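You operate a simulated robot arm through the tools that you are given. There is no shell and no other tool. Be economical: measure what you need, move in short steps, check, and stop when the job is done.

Carry out the task below with a simulated robot arm. There is one attempt and no reset: what you move stays moved.

JOB
Put the vacuum on charge: switch the top socket off first, push both plugs home, then switch on.
Fine: black plug in the socket, yellow plug in the charging port; leave it charging.

It is judged by the outcome, as a careful person would: the job done as asked, and still so three seconds after it is handed in. It fails if anything else is knocked over, pushed out of place, dropped, spilled or broken.

ROBOT AND FRAMES
A 6-joint arm with a two-finger parallel gripper, fixed in place. Base frame: the origin is at the foot of the arm, x ahead of it, y to its left, z up; the work surface is at about z = 0. Units: m, degrees, N and s.
With the tool pointing down near the work surface it reaches from about 0.12 to 0.5 m from the base axis. Its first joint turns from -72.0 to 72.0 degrees. Payload 0.65 kg.
The tool frame sits at the grasp point between the pads (the TCP): z along the fingers, y along the line on which they close. The tips reach 0.025 m beyond it. The gripper opens to 0.076 m. The fingers are 0.018 m wide and 0.01 m thick; the gripper's body (0.036 by 0.078 m) begins 0.045 m behind the TCP.
Orientation is that of the tool frame in the base frame, as a unit quaternion [w, x, y, z]. With the fingers straight down and closing along the base's y, the tool's x points along the base's -x, its y along +y and its z along -z.

CONTROLS
- The arm moves only by the tool drive_tool. Its argument "rows" is text: rows parted by semicolons, each of 7 numbers parted by spaces: the shift along the base's x, y, z in m, then the turn, a rotation vector about the base's x, y, z in degrees, then the opening, from 0 (shut) to 1 (fully open). In form: dx dy dz wx wy wz hand; .... A call has 1 to 20 rows; each row is the pose to reach, as a shift and turn from the pose commanded when the call began. A row lasts 0.2 s, in which the tool goes at most 0.05 m and 8.6 degrees; a call with a longer step from one row to the next is refused whole, and so is a gripper value outside its range. Where a pose cannot be reached the arm comes as near as it can. A force on the tool above 40 N (or 10 N above the force at the start of the call, whichever is more), or a blocked arm, ends the call early, and 0.2 s more pass. The fingers move at their own pace (about 0.108 m/s each) and stop on an object; they squeeze with about 36 N. The grip force told is the motor's: it shows also when the fingers shut on nothing. Time passes only in rows, and 0.2 s behind the last, so rows that repeat a pose let the fingers close. The reply holds the time, the measured pose of the TCP, the force on the tool along the base axes, the opening and the grip force, in the units named above and with some noise, and new pictures: "views" is both (left out), scene, wrist or none.
- Cameras (640 x 400 px; columns grow to the right, rows downward): "scene" is fixed at [0.0775, 0.2983, 0.4011]; the picture's right is [-0.47, -0.88, 0.00], its down [-0.53, 0.29, -0.80] and it looks along [0.70, -0.38, -0.61] (base axes); focal length 214 px, centre (320, 200). "wrist" rides on the gripper at [-0.028, 0, -0.045] in the tool frame; the picture's right is [0.00, -1.00, 0.00], its down [0.97, 0.00, -0.24] and it looks along [0.24, 0.00, 0.97] (tool axes); focal length 218 px, centre (320, 200). There is no depth. A picture from a camera that has moved, and an enlarged one, comes with that camera's place and axes in the base frame and with its lens.
- enlarge(camera, box): a new picture of the part [left, top, right, bottom] of that camera's present view, enlarged. The clock stands still meanwhile.
- job_done(): hands the job in; it is judged then, once.

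Go step by step. Nothing tells you positions but the pictures and the camera data: compare them with the known pose of the tool, close in by small moves and look again before you grip or let go. The budget is 120 turns and 150 pictures, counting those below and the enlarged ones. Unless the task says otherwise, let go and move clear before handing in, and close with one line.

The tools are called as a command line: name --argument value ..., lists and objects as JSON in quotes. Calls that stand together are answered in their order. drive_tool: Moves the arm, as the interface text tells. Its arguments: {"type":"object","properties":{"rows":{"type":"string"},"views":{"type":"string","enum":["both","scene","wrist","none"]}},"required":["rows"]} The other tools are called the same way: enlarge (camera, box) takes an enlarged picture of a part of a camera's view; job_done () hands the job in.

At the start:

```text
time: 0.0
tcp_pos: [0.2741, -0.0144, 0.3628]
tool_rot: [0.0, 0.002, 1.0, -0.001]
contact_force: [-0.3, 0.4, 1.0]
grip_width: 0.0761
grasp_force: 0.0
```

scene: 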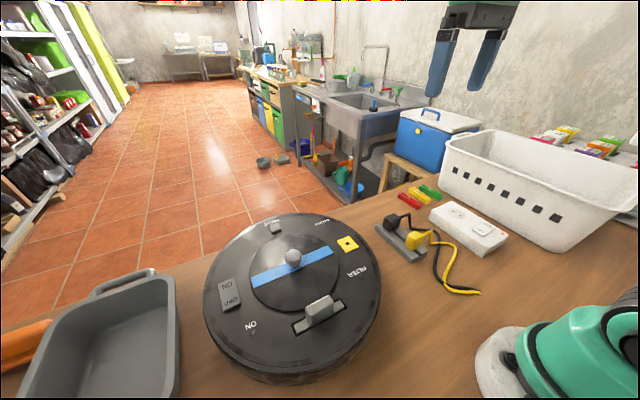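
wrist: 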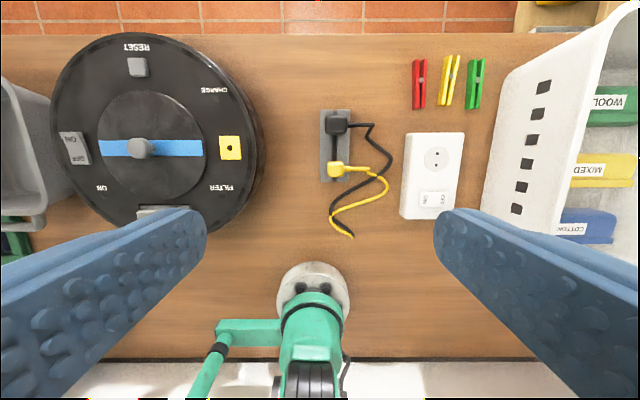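

I see a round robot vacuum on the left, two plugs on a grey holder in the middle, and a white socket box with a rocker switch on the right. I'll enlarge these for details.

enlarge --camera "wrist" --box '[300, 90, 480, 250]'

enlarge --camera "wrist" --box '[40, 20, 280, 240]'

enlarge --camera "scene" --box '[360, 170, 520, 310]'

enlarge --camera "scene" --box '[190, 200, 400, 390]'

```text
2.50 times, centred on (390, 170) of wrist
camera zoom: at [0.3029, -0.0142, 0.4082], right [0.0, -1.0, 0.0], down [-0.97, 0.0, 0.24], along [-0.24, 0.0, -0.97], focal length 546 px, centre (145, 275)
```

zoom: 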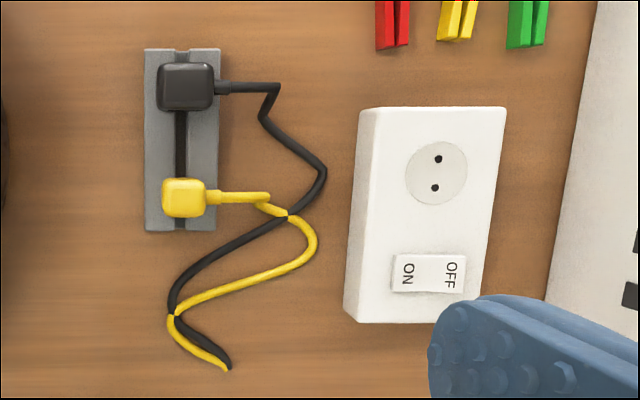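

```text
1.82 times, centred on (160, 130) of wrist
camera zoom: at [0.3029, -0.0142, 0.4082], right [0.0, -1.0, 0.0], down [-0.97, 0.0, 0.24], along [-0.24, 0.0, -0.97], focal length 397 px, centre (611, 327)
```

zoom: 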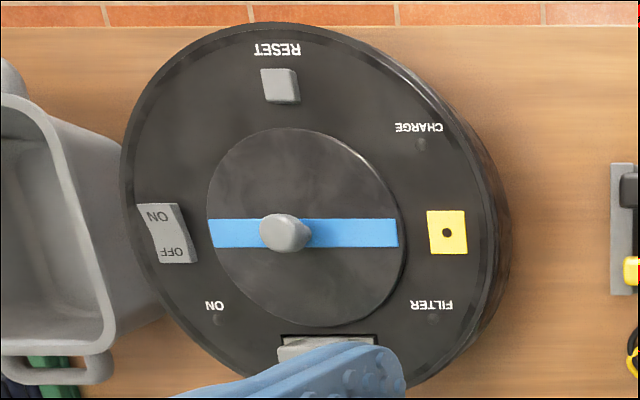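

```text
2.86 times, centred on (440, 240) of scene
camera zoom: at [0.0775, 0.2983, 0.4011], right [-0.47, -0.88, 0.0], down [-0.53, 0.29, -0.8], along [0.7, -0.38, -0.61], focal length 613 px, centre (-23, 86)
```

zoom: 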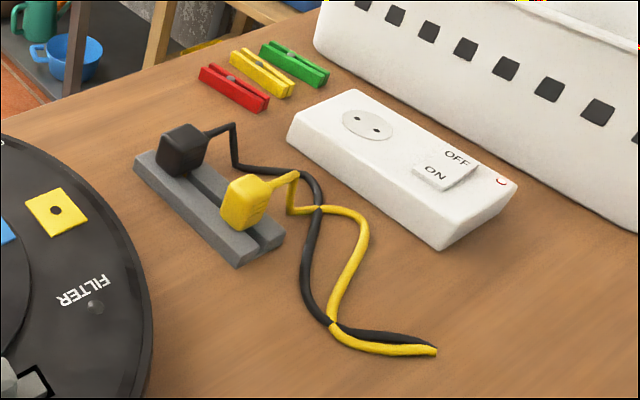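

```text
2.11 times, centred on (295, 295) of scene
camera zoom: at [0.0775, 0.2983, 0.4011], right [-0.47, -0.88, 0.0], down [-0.53, 0.29, -0.8], along [0.7, -0.38, -0.61], focal length 452 px, centre (373, 0)
```

zoom: 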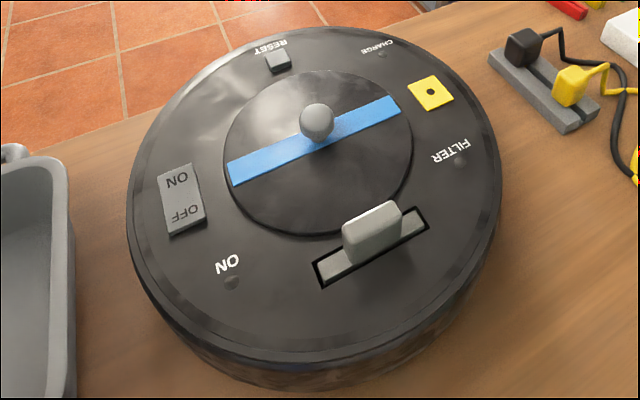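

The rocker switch is at about (0.213,-0.217,0.035), the socket holes at (0.282,-0.213), the port at (0.300,0.118,0.078), and the black and yellow plugs at about (0.337,-0.041) and (0.265,-0.040). I'll move over the socket and check which way the switch is set.

drive_tool --rows "-0.012 -0.03 -0.025 0 0 0 0.6;-0.03 -0.06 -0.05 0 0 0 0.3;-0.045 -0.09 -0.075 0 0 0 0;-0.06 -0.12 -0.1 0 0 0 0;-0.07 -0.15 -0.125 0 0 0 0;-0.08 -0.18 -0.15 0 0 0 0;-0.08 -0.18 -0.15 0 0 0 0"

```text
time: 1.6
tcp_pos: [0.195, -0.1951, 0.2136]
tool_rot: [0.0, 0.002, 1.0, 0.0]
contact_force: [-0.4, -0.9, 0.5]
grip_width: 0.0002
grasp_force: 23.4
camera wrist: at [0.2222, -0.195, 0.2582], right [0.0, -1.0, 0.0], down [-0.97, 0.0, 0.24], along [-0.24, 0.0, -0.97], focal length 218 px, centre (320, 200)
```

scene: 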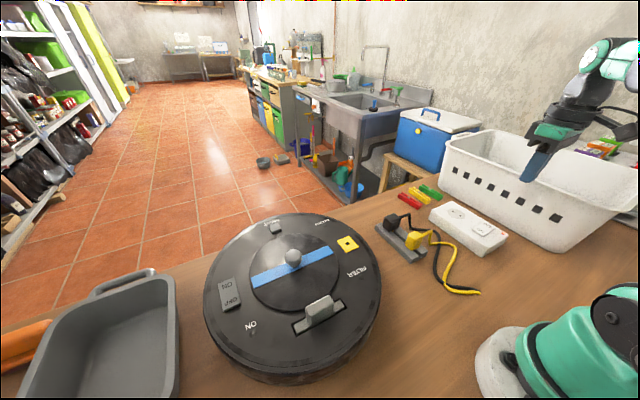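
wrist: 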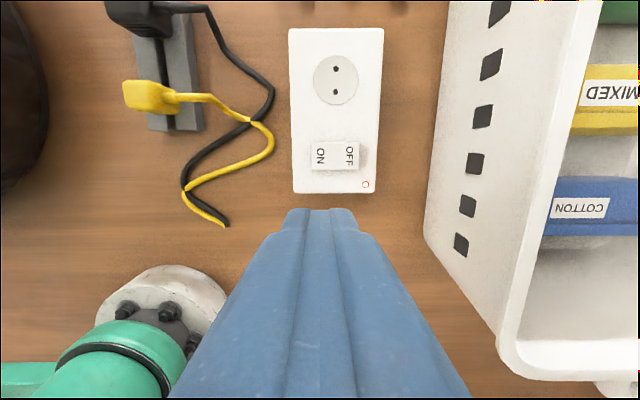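

enlarge --camera "wrist" --box '[280, 20, 400, 200]'

enlarge --camera "scene" --box '[430, 195, 515, 260]'

enlarge --camera "scene" --box '[370, 205, 450, 265]'

```text
2.22 times, centred on (340, 110) of wrist
camera zoom: at [0.2222, -0.195, 0.2582], right [0.0, -1.0, 0.0], down [-0.97, 0.0, 0.24], along [-0.24, 0.0, -0.97], focal length 485 px, centre (276, 400)
```

zoom: 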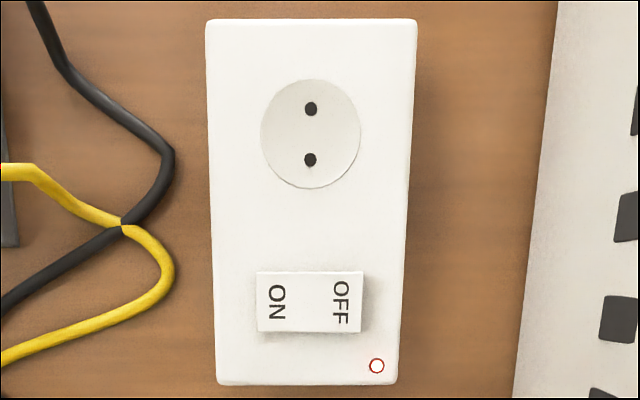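

```text
6.15 times, centred on (472, 228) of scene
camera zoom: at [0.0775, 0.2983, 0.4011], right [-0.47, -0.88, 0.0], down [-0.53, 0.29, -0.8], along [0.7, -0.38, -0.61], focal length 1320 px, centre (-618, 31)
```

zoom: 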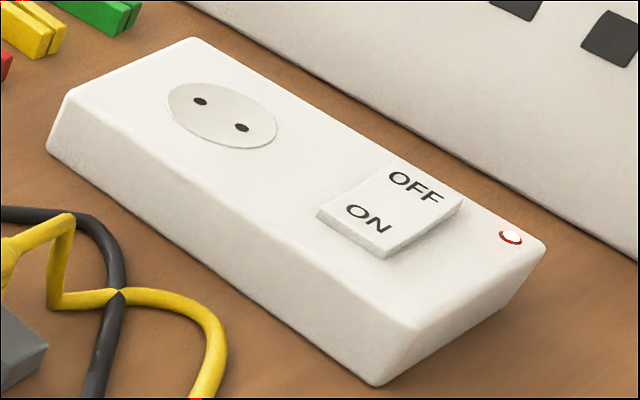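

```text
6.67 times, centred on (410, 235) of scene
camera zoom: at [0.0775, 0.2983, 0.4011], right [-0.47, -0.88, 0.0], down [-0.53, 0.29, -0.8], along [0.7, -0.38, -0.61], focal length 1430 px, centre (-280, -33)
```

zoom: 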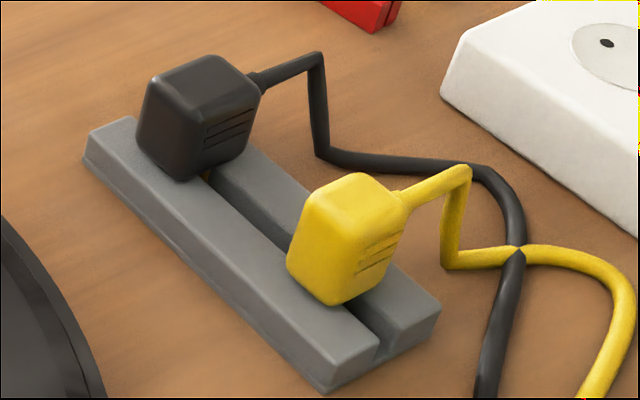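

The OFF end stands proud (the red lamp ring is on that side), so the socket is currently on. I'll lower the closed fingers above the OFF end.

drive_tool --rows "0.01 -0.0173 -0.04 0 0 0 0;0.019 -0.0345 -0.08 0 0 0 0;0.019 -0.0345 -0.12 0 0 0 0;0.019 -0.0345 -0.14 0 0 0 0"

enlarge --camera "scene" --box '[430, 185, 515, 260]'

```text
time: 2.6
tcp_pos: [0.2132, -0.2294, 0.0724]
tool_rot: [0.0, 0.002, 1.0, -0.001]
contact_force: [0.5, -0.8, 0.3]
grip_width: 0.0002
grasp_force: 23.0
camera wrist: at [0.2414, -0.229, 0.1181], right [0.0, -1.0, 0.0], down [-0.97, 0.0, 0.24], along [-0.24, 0.0, -0.97], focal length 218 px, centre (320, 200)
```

scene: 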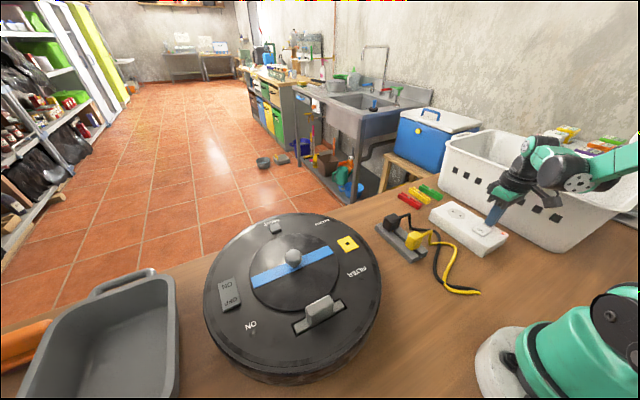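
wrist: 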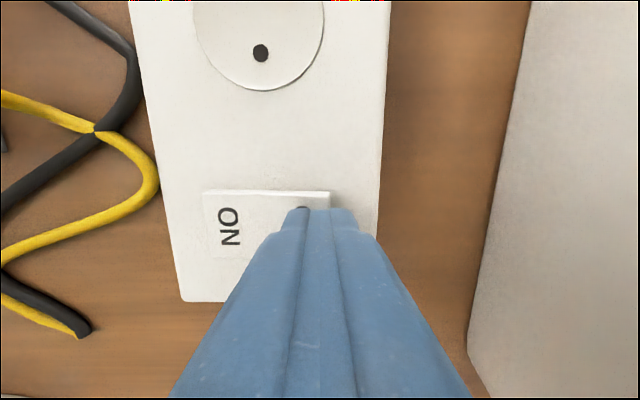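

```text
5.33 times, centred on (472, 222) of scene
camera zoom: at [0.0775, 0.2983, 0.4011], right [-0.47, -0.88, 0.0], down [-0.53, 0.29, -0.8], along [0.7, -0.38, -0.61], focal length 1144 px, centre (-493, 80)
```

zoom: 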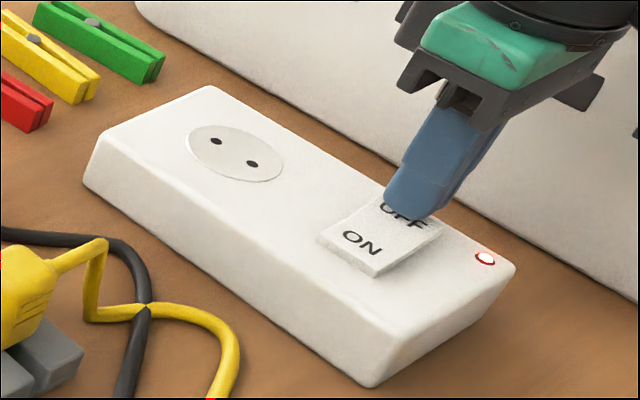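

The tip is just above the OFF end. I'll press down slowly.

drive_tool --rows "0 0 -0.003 0 0 0 0;0 0 -0.006 0 0 0 0;0 0 -0.009 0 0 0 0;0 0 -0.012 0 0 0 0;0 0 -0.012 0 0 0 0" --views "none"

enlarge --camera "scene" --box '[430, 185, 515, 260]'

```text
time: 3.2
tcp_pos: [0.2132, -0.229, 0.0688]
tool_rot: [-0.001, 0.002, 1.0, 0.001]
contact_force: [0.3, 0.0, 27.7]
grip_width: 0.0
grasp_force: 23.4
stopped in row 3: the force on the tool passed its limit (the readings are from after the stop); the commanded pose is now the measured one
```

```text
5.33 times, centred on (472, 222) of scene
camera zoom: at [0.0774, 0.2984, 0.401], right [-0.47, -0.88, 0.0], down [-0.53, 0.29, -0.8], along [0.7, -0.38, -0.61], focal length 1144 px, centre (-493, 80)
```

zoom: 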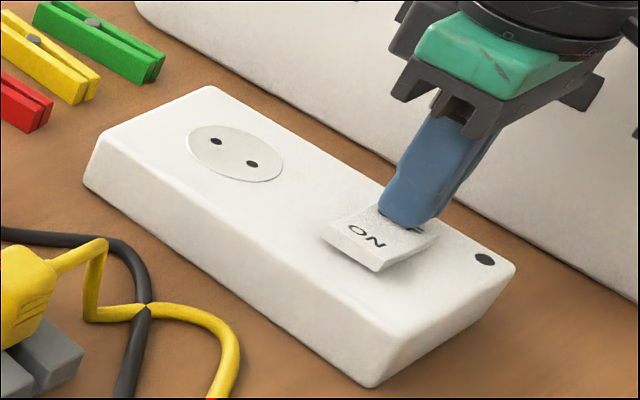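

The socket is off and its lamp is dark. I'll lift clear, turn the tool by -90° so the fingers close along x (the cords leave along -y), and open above the plugs.

drive_tool --rows "0 0 0.04 0 0 0 0;0.005 0.01 0.08 0 0 -8.2 0;0.015 0.03 0.11 0 0 -16.4 0.2;0.025 0.05 0.12 0 0 -24.6 0.4;0.035 0.07 0.12 0 0 -32.8 0.6;0.045 0.09 0.12 0 0 -41 0.6;0.055 0.11 0.12 0 0 -49.2 0.6;0.065 0.13 0.12 0 0 -57.4 0.6;0.075 0.15 0.12 0 0 -65.6 0.6;0.085 0.17 0.12 0 0 -73.8 0.6;0.087 0.189 0.12 0 0 -82 0.6;0.087 0.189 0.12 0 0 -90 0.6;0.087 0.189 0.12 0 0 -90 0.6"

enlarge --camera "scene" --box '[430, 185, 515, 260]'

```text
time: 6.0
tcp_pos: [0.2994, -0.0406, 0.1872]
tool_rot: [0.0, 0.709, 0.705, 0.0]
contact_force: [0.0, 0.8, -0.3]
grip_width: 0.0457
grasp_force: 0.2
camera wrist: at [0.3003, -0.0677, 0.233], right [-1.0, 0.0, 0.0], down [0.0, 0.97, 0.24], along [0.0, 0.24, -0.97], focal length 218 px, centre (320, 200)
```

scene: 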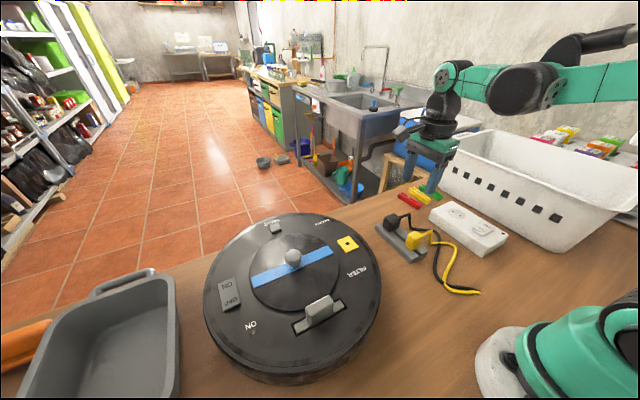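
wrist: 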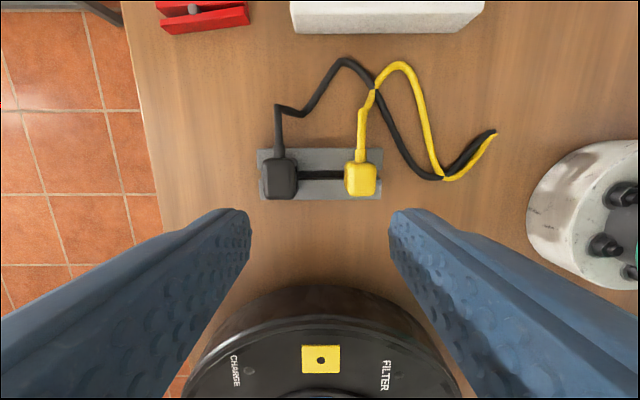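

```text
5.33 times, centred on (472, 222) of scene
camera zoom: at [0.0775, 0.2983, 0.4011], right [-0.47, -0.88, 0.0], down [-0.53, 0.29, -0.8], along [0.7, -0.38, -0.61], focal length 1144 px, centre (-493, 80)
```

zoom: 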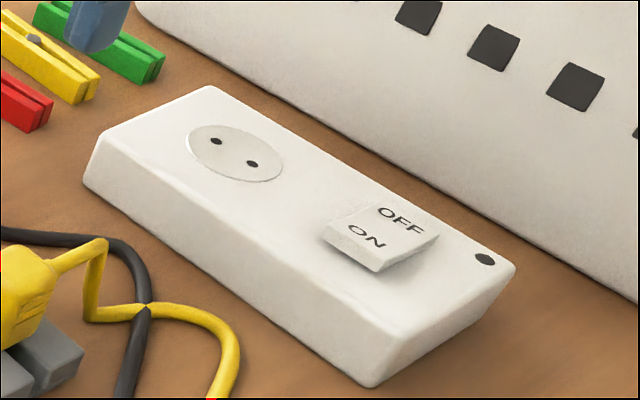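

The switch stays off. I'll enlarge the plugs for accurate positions.

enlarge --camera "wrist" --box '[250, 130, 400, 220]'

```text
4.27 times, centred on (325, 175) of wrist
camera zoom: at [0.3003, -0.0677, 0.233], right [-1.0, 0.0, 0.0], down [0.0, 0.97, 0.24], along [0.0, 0.24, -0.97], focal length 931 px, centre (299, 307)
```

zoom: 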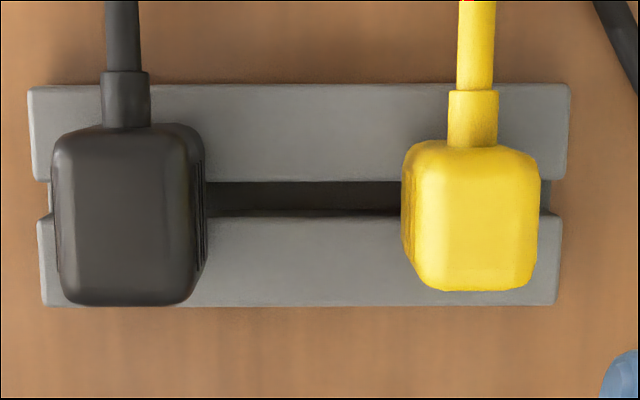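

Black plug is centred at about (0.335,-0.041), with its body at z 0.024–0.050 on the rack. I'll descend above it and check the alignment.

drive_tool --rows "0.018 0 -0.04 0 0 0 0.6;0.0355 -0.001 -0.08 0 0 0 0.6;0.0355 -0.001 -0.1 0 0 0 0.6"

enlarge --camera "scene" --box '[370, 185, 450, 265]'

```text
time: 6.8
tcp_pos: [0.336, -0.0422, 0.0877]
tool_rot: [0.0, 0.708, 0.706, 0.001]
contact_force: [-0.1, 1.6, -0.8]
grip_width: 0.0457
grasp_force: 0.0
camera wrist: at [0.3357, -0.0688, 0.1335], right [-1.0, 0.0, 0.0], down [0.0, 0.97, 0.24], along [0.0, 0.24, -0.97], focal length 218 px, centre (320, 200)
```

scene: 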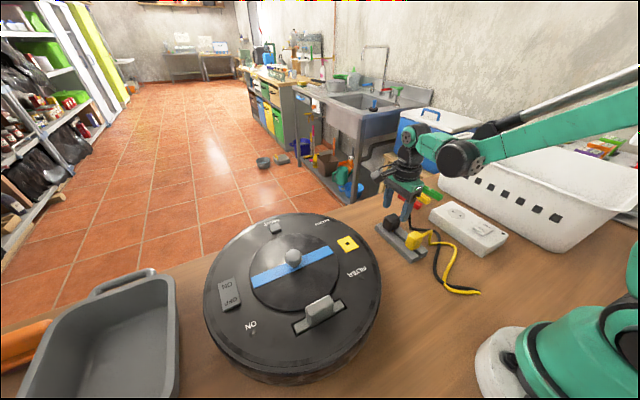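
wrist: 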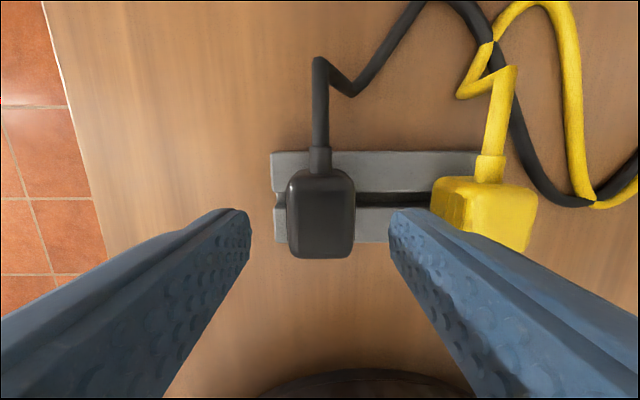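

```text
5.00 times, centred on (410, 225) of scene
camera zoom: at [0.0775, 0.2983, 0.4011], right [-0.47, -0.88, 0.0], down [-0.53, 0.29, -0.8], along [0.7, -0.38, -0.61], focal length 1072 px, centre (-130, 75)
```

zoom: 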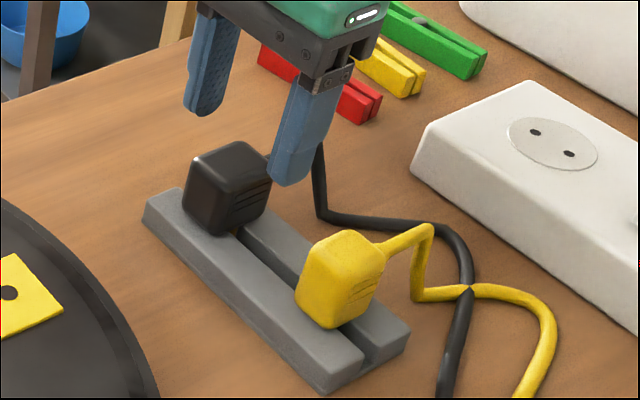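

The fingers are centred on the black plug. I'll descend to z≈0.055 and close.

drive_tool --rows "0 0 -0.018 0 0 0 0.6;0 0 -0.033 0 0 0 0.6;0 0 -0.033 0 0 0 0.5;0 0 -0.033 0 0 0 0.3;0 0 -0.033 0 0 0 0.2;0 0 -0.033 0 0 0 0.2"

enlarge --camera "scene" --box '[370, 185, 450, 265]'

```text
time: 8.2
tcp_pos: [0.3361, -0.0425, 0.0546]
tool_rot: [0.0, 0.708, 0.706, 0.002]
contact_force: [0.4, -0.1, 0.9]
grip_width: 0.0276
grasp_force: 35.8
camera wrist: at [0.3361, -0.0694, 0.1006], right [-1.0, 0.0, 0.0], down [0.0, 0.97, 0.24], along [0.0, 0.24, -0.97], focal length 218 px, centre (320, 200)
```

scene: 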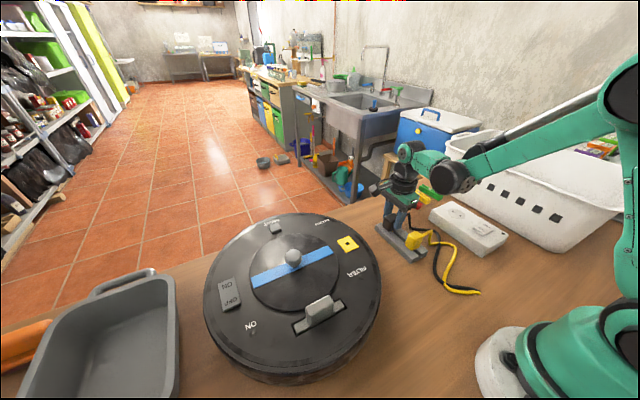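
wrist: 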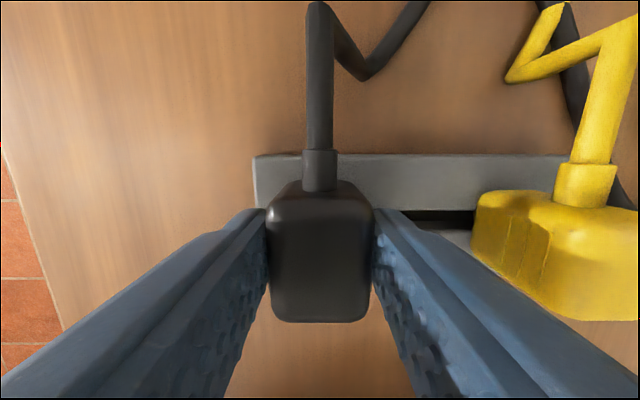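

```text
5.00 times, centred on (410, 225) of scene
camera zoom: at [0.0775, 0.2983, 0.4011], right [-0.47, -0.88, 0.0], down [-0.53, 0.29, -0.8], along [0.7, -0.38, -0.61], focal length 1072 px, centre (-130, 75)
```

zoom: 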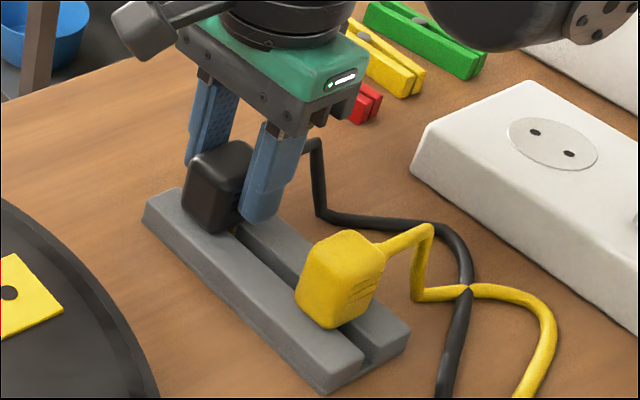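

Gripped at 27.6 mm. I'll lift straight up and look at the pins.

drive_tool --rows "0 0 0.01 0 0 0 0.2;0 0 0.02 0 0 0 0.2;0 0 0.04 0 0 0 0.2;0 0 0.065 0 0 0 0.2"

enlarge --camera "scene" --box '[370, 165, 470, 265]'

```text
time: 9.2
tcp_pos: [0.3346, -0.0415, 0.1193]
tool_rot: [0.0, 0.708, 0.706, 0.002]
contact_force: [-1.1, -0.2, -0.6]
grip_width: 0.0273
grasp_force: 36.2
camera wrist: at [0.3359, -0.0689, 0.1656], right [-1.0, 0.0, 0.0], down [0.0, 0.97, 0.24], along [0.0, 0.24, -0.97], focal length 218 px, centre (320, 200)
```

scene: 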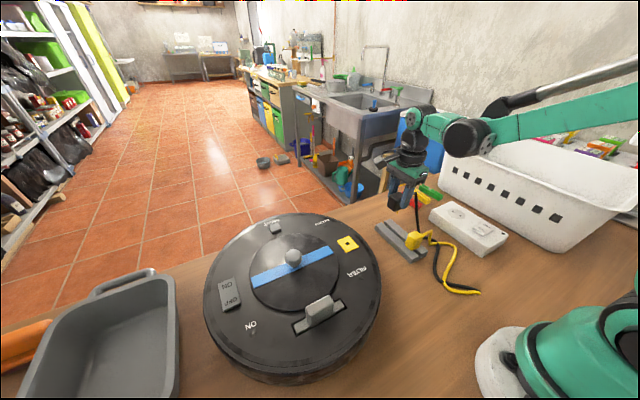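
wrist: 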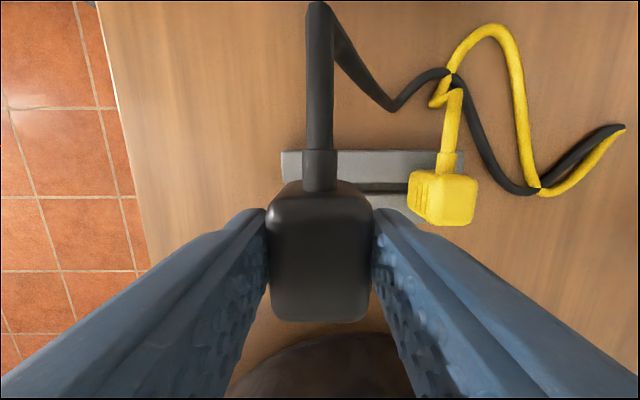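

```text
4.00 times, centred on (420, 215) of scene
camera zoom: at [0.0775, 0.2983, 0.4011], right [-0.47, -0.88, 0.0], down [-0.53, 0.29, -0.8], along [0.7, -0.38, -0.61], focal length 858 px, centre (-80, 140)
```

zoom: 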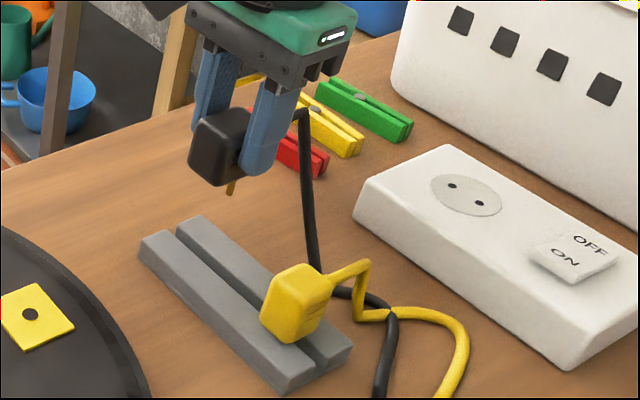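

The plug is held straight with its pins showing below. I'll carry it above the socket holes at about (0.282,-0.210).

drive_tool --rows "-0.012 -0.035 0.01 0 0 0 0.2;-0.024 -0.07 0.01 0 0 0 0.2;-0.036 -0.105 0.005 0 0 0 0.2;-0.048 -0.14 0 0 0 0 0.2;-0.054 -0.168 -0.01 0 0 0 0.2;-0.054 -0.168 -0.02 0 0 0 0.2;-0.054 -0.168 -0.03 0 0 0 0.2;-0.054 -0.168 -0.03 0 0 0 0.2"

enlarge --camera "scene" --box '[420, 175, 510, 260]'

enlarge --camera "wrist" --box '[240, 120, 400, 340]'

```text
time: 11.0
tcp_pos: [0.2826, -0.2089, 0.09]
tool_rot: [-0.001, 0.708, 0.706, 0.001]
contact_force: [0.7, 1.1, -1.4]
grip_width: 0.027
grasp_force: 36.2
camera wrist: at [0.2824, -0.2362, 0.1355], right [-1.0, 0.0, 0.0], down [0.0, 0.97, 0.24], along [0.0, 0.24, -0.97], focal length 218 px, centre (320, 200)
```

scene: 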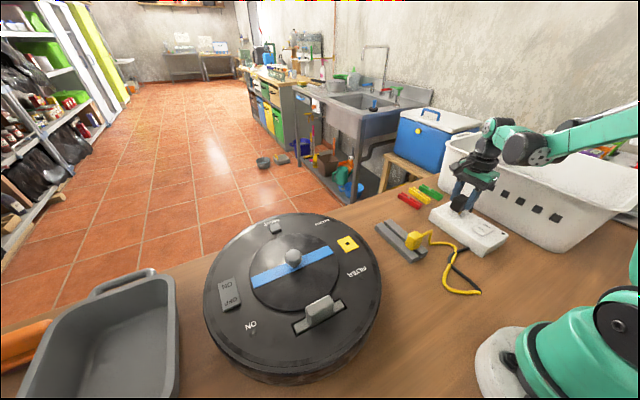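
wrist: 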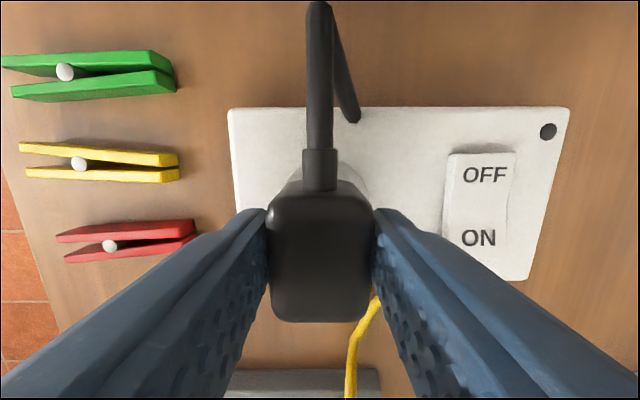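

```text
4.71 times, centred on (465, 218) of scene
camera zoom: at [0.0775, 0.2983, 0.4011], right [-0.47, -0.88, 0.0], down [-0.53, 0.29, -0.8], along [0.7, -0.38, -0.61], focal length 1009 px, centre (-362, 118)
```

zoom: 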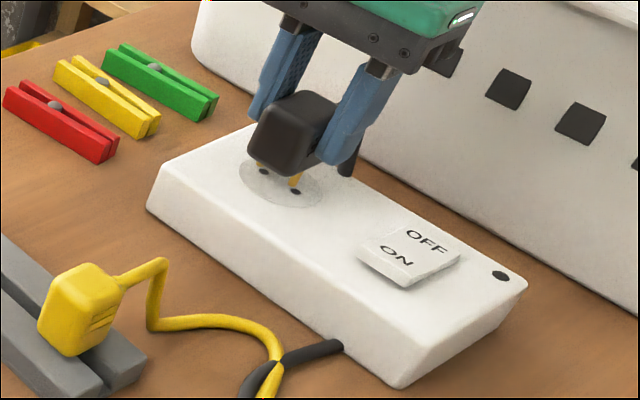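

```text
1.82 times, centred on (320, 230) of wrist
camera zoom: at [0.2824, -0.2362, 0.1355], right [-1.0, 0.0, 0.0], down [0.0, 0.97, 0.24], along [0.0, 0.24, -0.97], focal length 397 px, centre (320, 146)
```

zoom: 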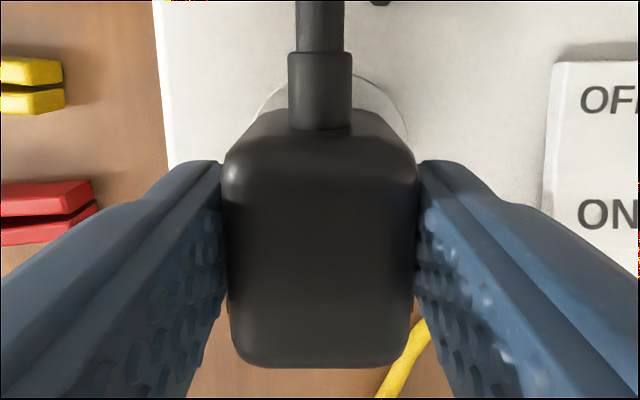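

Both pins and both holes are visible from the scene camera. I'll look closer at the alignment.

enlarge --camera "scene" --box '[450, 195, 495, 223]'

```text
14.22 times, centred on (472, 209) of scene
camera zoom: at [0.0775, 0.2983, 0.4011], right [-0.47, -0.88, 0.0], down [-0.53, 0.29, -0.8], along [0.7, -0.38, -0.61], focal length 3050 px, centre (-1849, 72)
```

zoom: 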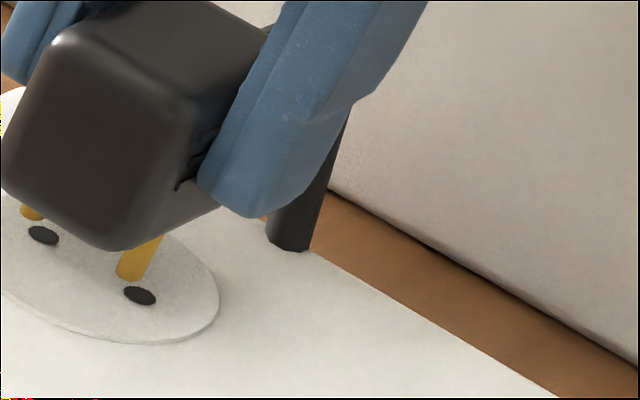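

The pins sit close to the holes but depth is ambiguous, so I'll lower slightly and re-measure.

drive_tool --rows "0 0 -0.002 0 0 0 0.2;0 0 -0.003 0 0 0 0.2;0 0 -0.003 0 0 0 0.2" --views "none"

enlarge --camera "scene" --box '[440, 195, 485, 223]'

```text
time: 11.8
tcp_pos: [0.2814, -0.2087, 0.0869]
tool_rot: [0.001, 0.708, 0.706, 0.001]
contact_force: [0.1, 0.3, -0.5]
grip_width: 0.0271
grasp_force: 36.2
```

```text
14.22 times, centred on (462, 209) of scene
camera zoom: at [0.0775, 0.2983, 0.4011], right [-0.47, -0.88, 0.0], down [-0.53, 0.29, -0.8], along [0.7, -0.38, -0.61], focal length 3050 px, centre (-1707, 72)
```

zoom: 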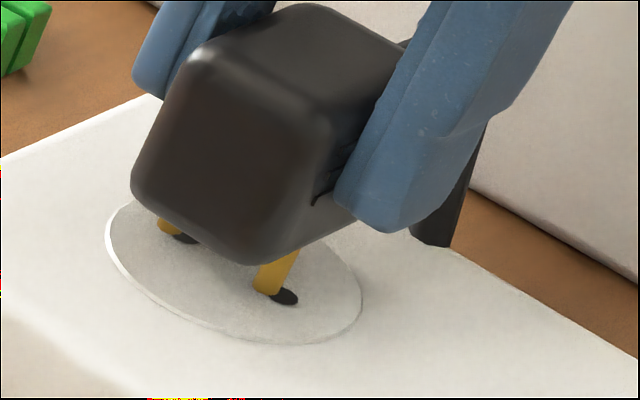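

Triangulating the views puts the socket surface at z≈0.0375 and the pin tips just above it, about 2.5–3 mm too far in +x. I'll shift by that amount and re-check.

drive_tool --rows "0 0 0.002 0 0 0 0.2;-0.0028 0 0.002 0 0 0 0.2;-0.0028 0 0.001 0 0 0 0.2;-0.0028 0 0.001 0 0 0 0.2" --views "none"

enlarge --camera "scene" --box '[440, 195, 485, 223]'

```text
time: 12.8
tcp_pos: [0.2796, -0.2085, 0.0879]
tool_rot: [0.001, 0.708, 0.706, 0.002]
contact_force: [0.1, -0.2, -0.4]
grip_width: 0.0271
grasp_force: 36.4
```

```text
14.22 times, centred on (462, 209) of scene
camera zoom: at [0.0775, 0.2983, 0.4011], right [-0.47, -0.88, 0.0], down [-0.53, 0.29, -0.8], along [0.7, -0.38, -0.61], focal length 3050 px, centre (-1707, 72)
```

zoom: 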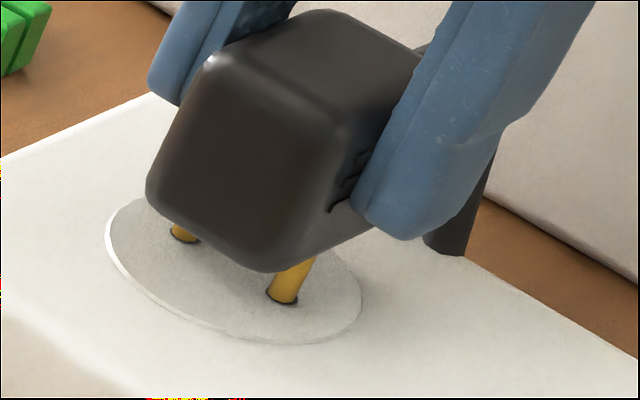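

The pins are now at the hole mouths. I'll lower gently.

drive_tool --rows "0 0 -0.0015 0 0 0 0.2;0 0 -0.003 0 0 0 0.2;0 0 -0.0045 0 0 0 0.2;0 0 -0.006 0 0 0 0.2" --views "none"

enlarge --camera "scene" --box '[440, 195, 485, 223]'

```text
time: 13.8
tcp_pos: [0.2792, -0.2089, 0.0811]
tool_rot: [0.0, 0.708, 0.706, 0.001]
contact_force: [-0.6, 0.2, -0.6]
grip_width: 0.0273
grasp_force: 36.4
```

```text
14.22 times, centred on (462, 209) of scene
camera zoom: at [0.0775, 0.2983, 0.4011], right [-0.47, -0.88, 0.0], down [-0.53, 0.29, -0.8], along [0.7, -0.38, -0.61], focal length 3050 px, centre (-1707, 72)
```

zoom: 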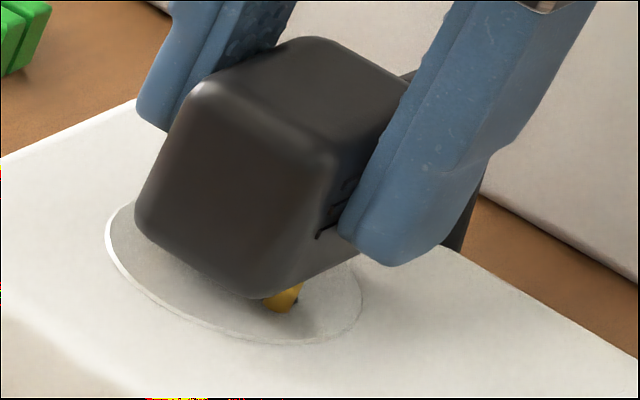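

I'll look more closely before going further.

enlarge --camera "scene" --box '[450, 209, 466, 219]'

```text
16.00 times, centred on (458, 214) of scene
camera zoom: at [0.0775, 0.2983, 0.4011], right [-0.47, -0.88, 0.0], down [-0.53, 0.29, -0.8], along [0.7, -0.38, -0.61], focal length 3432 px, centre (-1888, -24)
```

zoom: 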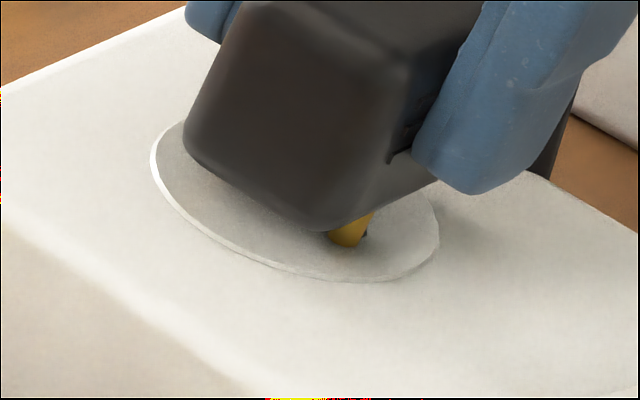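

The pin looks about 3 mm off toward +y with part of the hole showing beside it. I'll raise slightly, shift, and look again.

drive_tool --rows "0 0 0.003 0 0 0 0.2;0 0 0.005 0 0 0 0.2;0.0006 -0.0025 0.005 0 0 0 0.2;0.0006 -0.0025 0.002 0 0 0 0.2;0.0006 -0.0025 0.002 0 0 0 0.2" --views "none"

enlarge --camera "scene" --box '[440, 195, 485, 223]'

```text
time: 15.0
tcp_pos: [0.2787, -0.2119, 0.0828]
tool_rot: [0.0, 0.709, 0.706, 0.001]
contact_force: [0.1, -0.5, -0.4]
grip_width: 0.0273
grasp_force: 36.0
```

```text
14.22 times, centred on (462, 209) of scene
camera zoom: at [0.0775, 0.2983, 0.4011], right [-0.47, -0.88, 0.0], down [-0.53, 0.29, -0.8], along [0.7, -0.38, -0.61], focal length 3050 px, centre (-1707, 72)
```

zoom: 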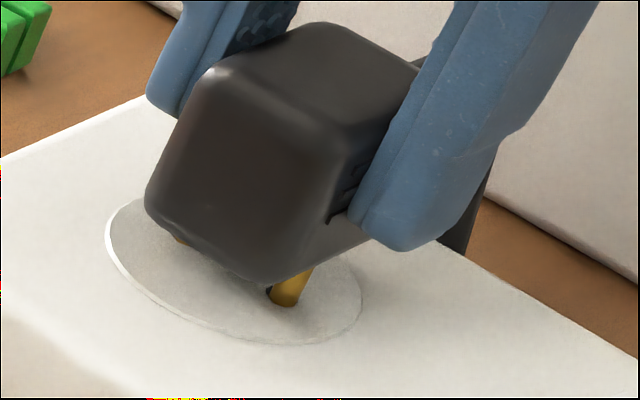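

The hole now peeks out on the other side, so only about 1 mm of correction in +x remains.

drive_tool --rows "0 0 0.001 0 0 0 0.2;0.001 -0.0004 0.001 0 0 0 0.2;0.001 -0.0004 0 0 0 0 0.2" --views "none"

enlarge --camera "scene" --box '[440, 201, 475, 223]'

```text
time: 15.8
tcp_pos: [0.2797, -0.2103, 0.0834]
tool_rot: [0.0, 0.708, 0.706, 0.0]
contact_force: [-0.5, -0.4, -1.5]
grip_width: 0.0275
grasp_force: 35.6
```

```text
16.00 times, centred on (458, 212) of scene
camera zoom: at [0.0775, 0.2983, 0.4011], right [-0.47, -0.88, 0.0], down [-0.53, 0.29, -0.8], along [0.7, -0.38, -0.61], focal length 3432 px, centre (-1880, 8)
```

zoom: 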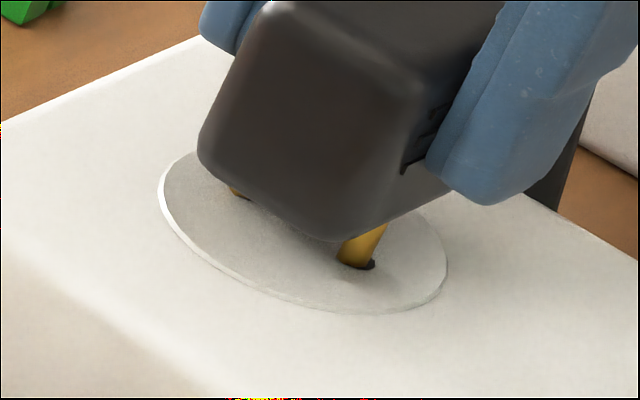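

Nearly centred. I'll make a sub-millimetre correction, lower a little, and watch the force.

drive_tool --rows "-0.0005 -0.0006 0 0 0 0 0.2;-0.0005 -0.0006 -0.001 0 0 0 0.2;-0.0005 -0.0006 -0.002 0 0 0 0.2;-0.0005 -0.0006 -0.003 0 0 0 0.2" --views "none"

enlarge --camera "scene" --box '[440, 201, 475, 223]'

```text
time: 16.8
tcp_pos: [0.2789, -0.2121, 0.0814]
tool_rot: [0.0, 0.709, 0.705, 0.001]
contact_force: [0.7, -1.0, 0.0]
grip_width: 0.0272
grasp_force: 36.2
```

```text
16.00 times, centred on (458, 212) of scene
camera zoom: at [0.0775, 0.2983, 0.4011], right [-0.47, -0.88, 0.0], down [-0.53, 0.29, -0.8], along [0.7, -0.38, -0.61], focal length 3432 px, centre (-1880, 8)
```

zoom: 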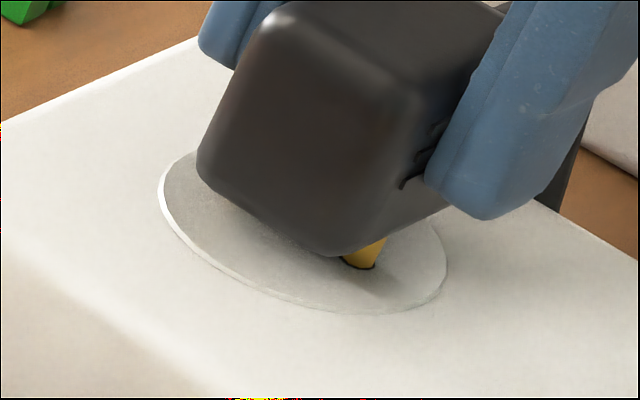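

The pin now sits centred in the hole with an even dark rim. I'll continue down in small steps.

drive_tool --rows "0 0 -0.0015 0 0 0 0.2;0 0 -0.003 0 0 0 0.2;0 0 -0.0045 0 0 0 0.2;0 0 -0.006 0 0 0 0.2" --views "none"

enlarge --camera "scene" --box '[440, 201, 475, 223]'

```text
time: 17.8
tcp_pos: [0.2801, -0.2124, 0.0742]
tool_rot: [0.0, 0.708, 0.706, 0.001]
contact_force: [-0.5, -0.5, -0.5]
grip_width: 0.0271
grasp_force: 36.3
```

```text
16.00 times, centred on (458, 212) of scene
camera zoom: at [0.0775, 0.2983, 0.4011], right [-0.47, -0.88, 0.0], down [-0.53, 0.29, -0.8], along [0.7, -0.38, -0.61], focal length 3432 px, centre (-1880, 8)
```

zoom: 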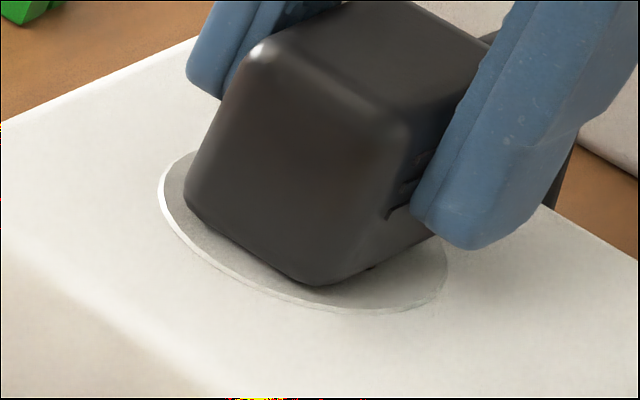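

The pins are nearly fully inside with no resistance. I'll push on until it seats.

drive_tool --rows "0 0 -0.0015 0 0 0 0.2;0 0 -0.003 0 0 0 0.2;0 0 -0.0045 0 0 0 0.2;0 0 -0.006 0 0 0 0.2;0 0 -0.0075 0 0 0 0.2" --views "none"

enlarge --camera "scene" --box '[440, 201, 475, 223]'

```text
time: 19.0
tcp_pos: [0.2801, -0.2124, 0.0679]
tool_rot: [0.001, 0.709, 0.706, 0.001]
contact_force: [-3.4, 1.4, 34.7]
grip_width: 0.0272
grasp_force: 36.0
```

```text
16.00 times, centred on (458, 212) of scene
camera zoom: at [0.0774, 0.2984, 0.401], right [-0.47, -0.88, 0.0], down [-0.53, 0.29, -0.8], along [0.7, -0.38, -0.61], focal length 3432 px, centre (-1880, 8)
```

zoom: 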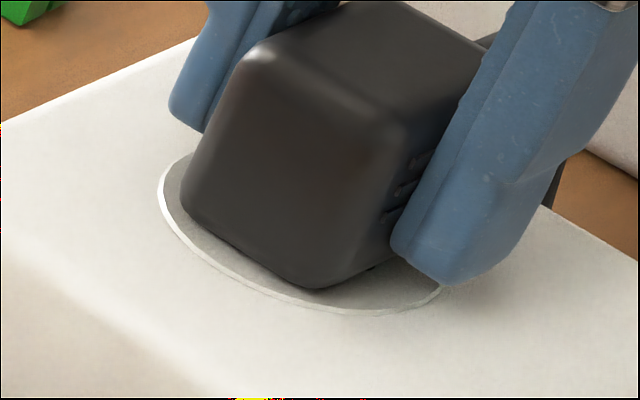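

The body stopped moving and the fingers slid down it under 35 N. I'll release, rise and check how well it's seated.

drive_tool --rows "0 0 0.005 0 0 0 0.5;0 0 0.005 0 0 0 0.6;0 0 0.005 0 0 0 0.6;0 0 0.03 0 0 0 0.6;0 0 0.06 0 0 0 0.4;0 0 0.06 0 0 0 0.2;0 0 0.06 0 0 0 0;0 0 0.06 0 0 0 0"

enlarge --camera "scene" --box '[440, 195, 480, 223]'

enlarge --camera "wrist" --box '[240, 60, 400, 240]'

```text
time: 20.8
tcp_pos: [0.2805, -0.2128, 0.1271]
tool_rot: [0.0, 0.708, 0.706, 0.001]
contact_force: [0.1, -0.1, -0.9]
grip_width: 0.0002
grasp_force: 23.5
camera wrist: at [0.2804, -0.2402, 0.1728], right [-1.0, 0.0, 0.0], down [0.0, 0.97, 0.24], along [0.0, 0.24, -0.97], focal length 218 px, centre (320, 200)
```

scene: 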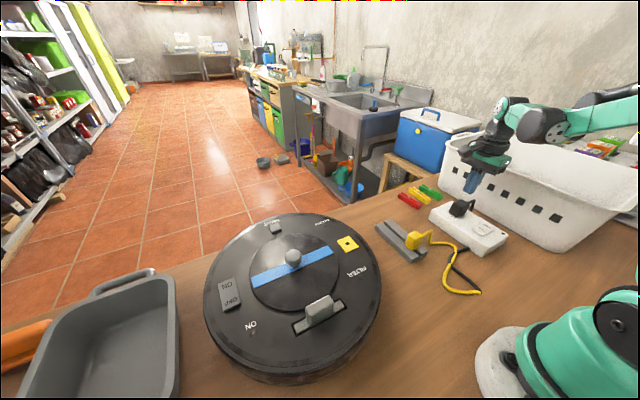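
wrist: 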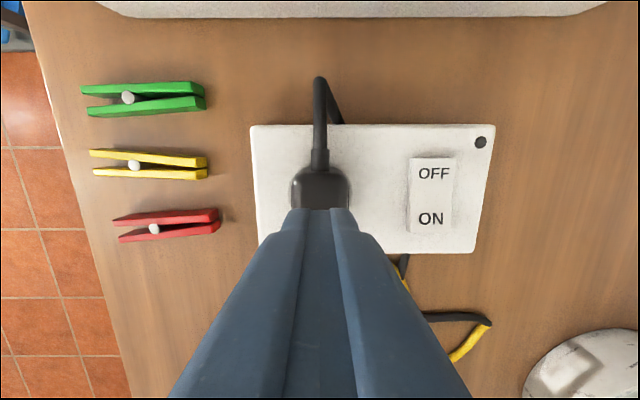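

```text
14.29 times, centred on (460, 209) of scene
camera zoom: at [0.0775, 0.2983, 0.4011], right [-0.47, -0.88, 0.0], down [-0.53, 0.29, -0.8], along [0.7, -0.38, -0.61], focal length 3064 px, centre (-1680, 71)
```

zoom: 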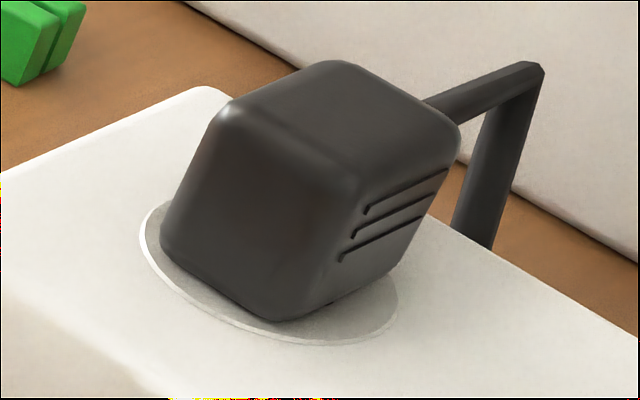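

```text
2.22 times, centred on (320, 150) of wrist
camera zoom: at [0.2804, -0.2402, 0.1728], right [-1.0, 0.0, 0.0], down [0.0, 0.97, 0.24], along [0.0, 0.24, -0.97], focal length 485 px, centre (320, 311)
```

zoom: 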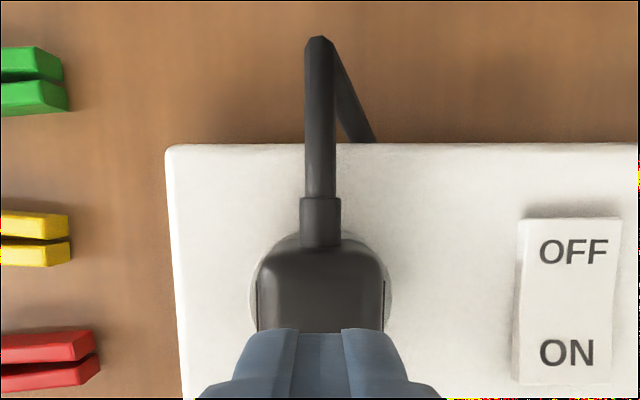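

A slight gap may remain, so I'll press the plug's top with the closed fingers.

drive_tool --rows "0 0 -0.02 0 0 0 0;0 0 -0.032 0 0 0 0;0 0 -0.035 0 0 0 0;0 0 -0.0375 0 0 0 0;0 0 -0.04 0 0 0 0;0 0 -0.0425 0 0 0 0;0 0 -0.045 0 0 0 0" --views "none"

enlarge --camera "scene" --box '[440, 195, 480, 223]'

```text
time: 21.5
tcp_pos: [0.2795, -0.2123, 0.0974]
tool_rot: [-0.001, 0.708, 0.706, 0.001]
contact_force: [-1.8, 0.6, 19.3]
grip_width: 0.0
grasp_force: 23.6
stopped in row 3: the force on the tool passed its limit (the readings are from after the stop); the commanded pose is now the measured one
```

```text
14.29 times, centred on (460, 209) of scene
camera zoom: at [0.0774, 0.2984, 0.4011], right [-0.47, -0.88, 0.0], down [-0.53, 0.29, -0.8], along [0.7, -0.38, -0.61], focal length 3064 px, centre (-1680, 71)
```

zoom: 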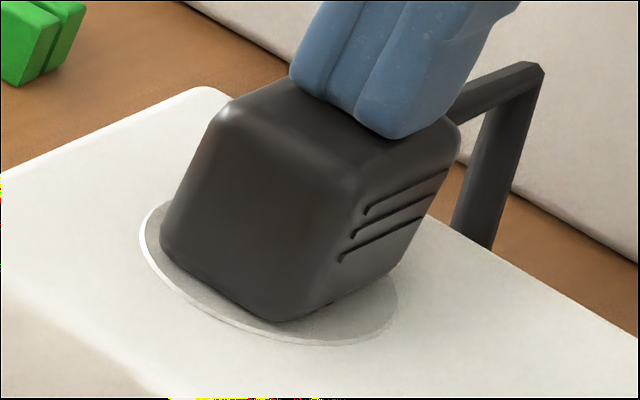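

The top is at z≈0.072, and the first push hit the limit mid-move. I'll push again slowly and compare.

drive_tool --rows "0 0 -0.001 0 0 0 0;0 0 -0.002 0 0 0 0;0 0 -0.003 0 0 0 0;0 0 -0.004 0 0 0 0;0 0 -0.005 0 0 0 0;0 0 -0.006 0 0 0 0" --views "none"

enlarge --camera "scene" --box '[440, 201, 475, 223]'

```text
time: 21.8
tcp_pos: [0.2798, -0.2128, 0.098]
tool_rot: [0.0, 0.708, 0.706, 0.001]
contact_force: [-2.2, 0.7, 16.4]
grip_width: 0.0
grasp_force: 23.7
stopped in row 1: the force on the tool passed its limit (the readings are from after the stop); the commanded pose is now the measured one
```

```text
16.00 times, centred on (458, 212) of scene
camera zoom: at [0.0774, 0.2984, 0.4011], right [-0.47, -0.88, 0.0], down [-0.53, 0.29, -0.8], along [0.7, -0.38, -0.61], focal length 3432 px, centre (-1880, 8)
```

zoom: 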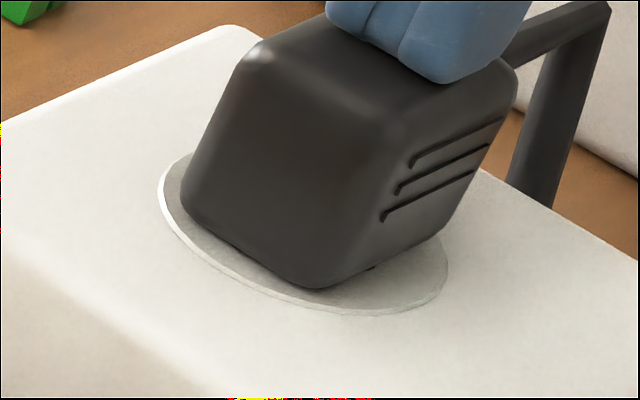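

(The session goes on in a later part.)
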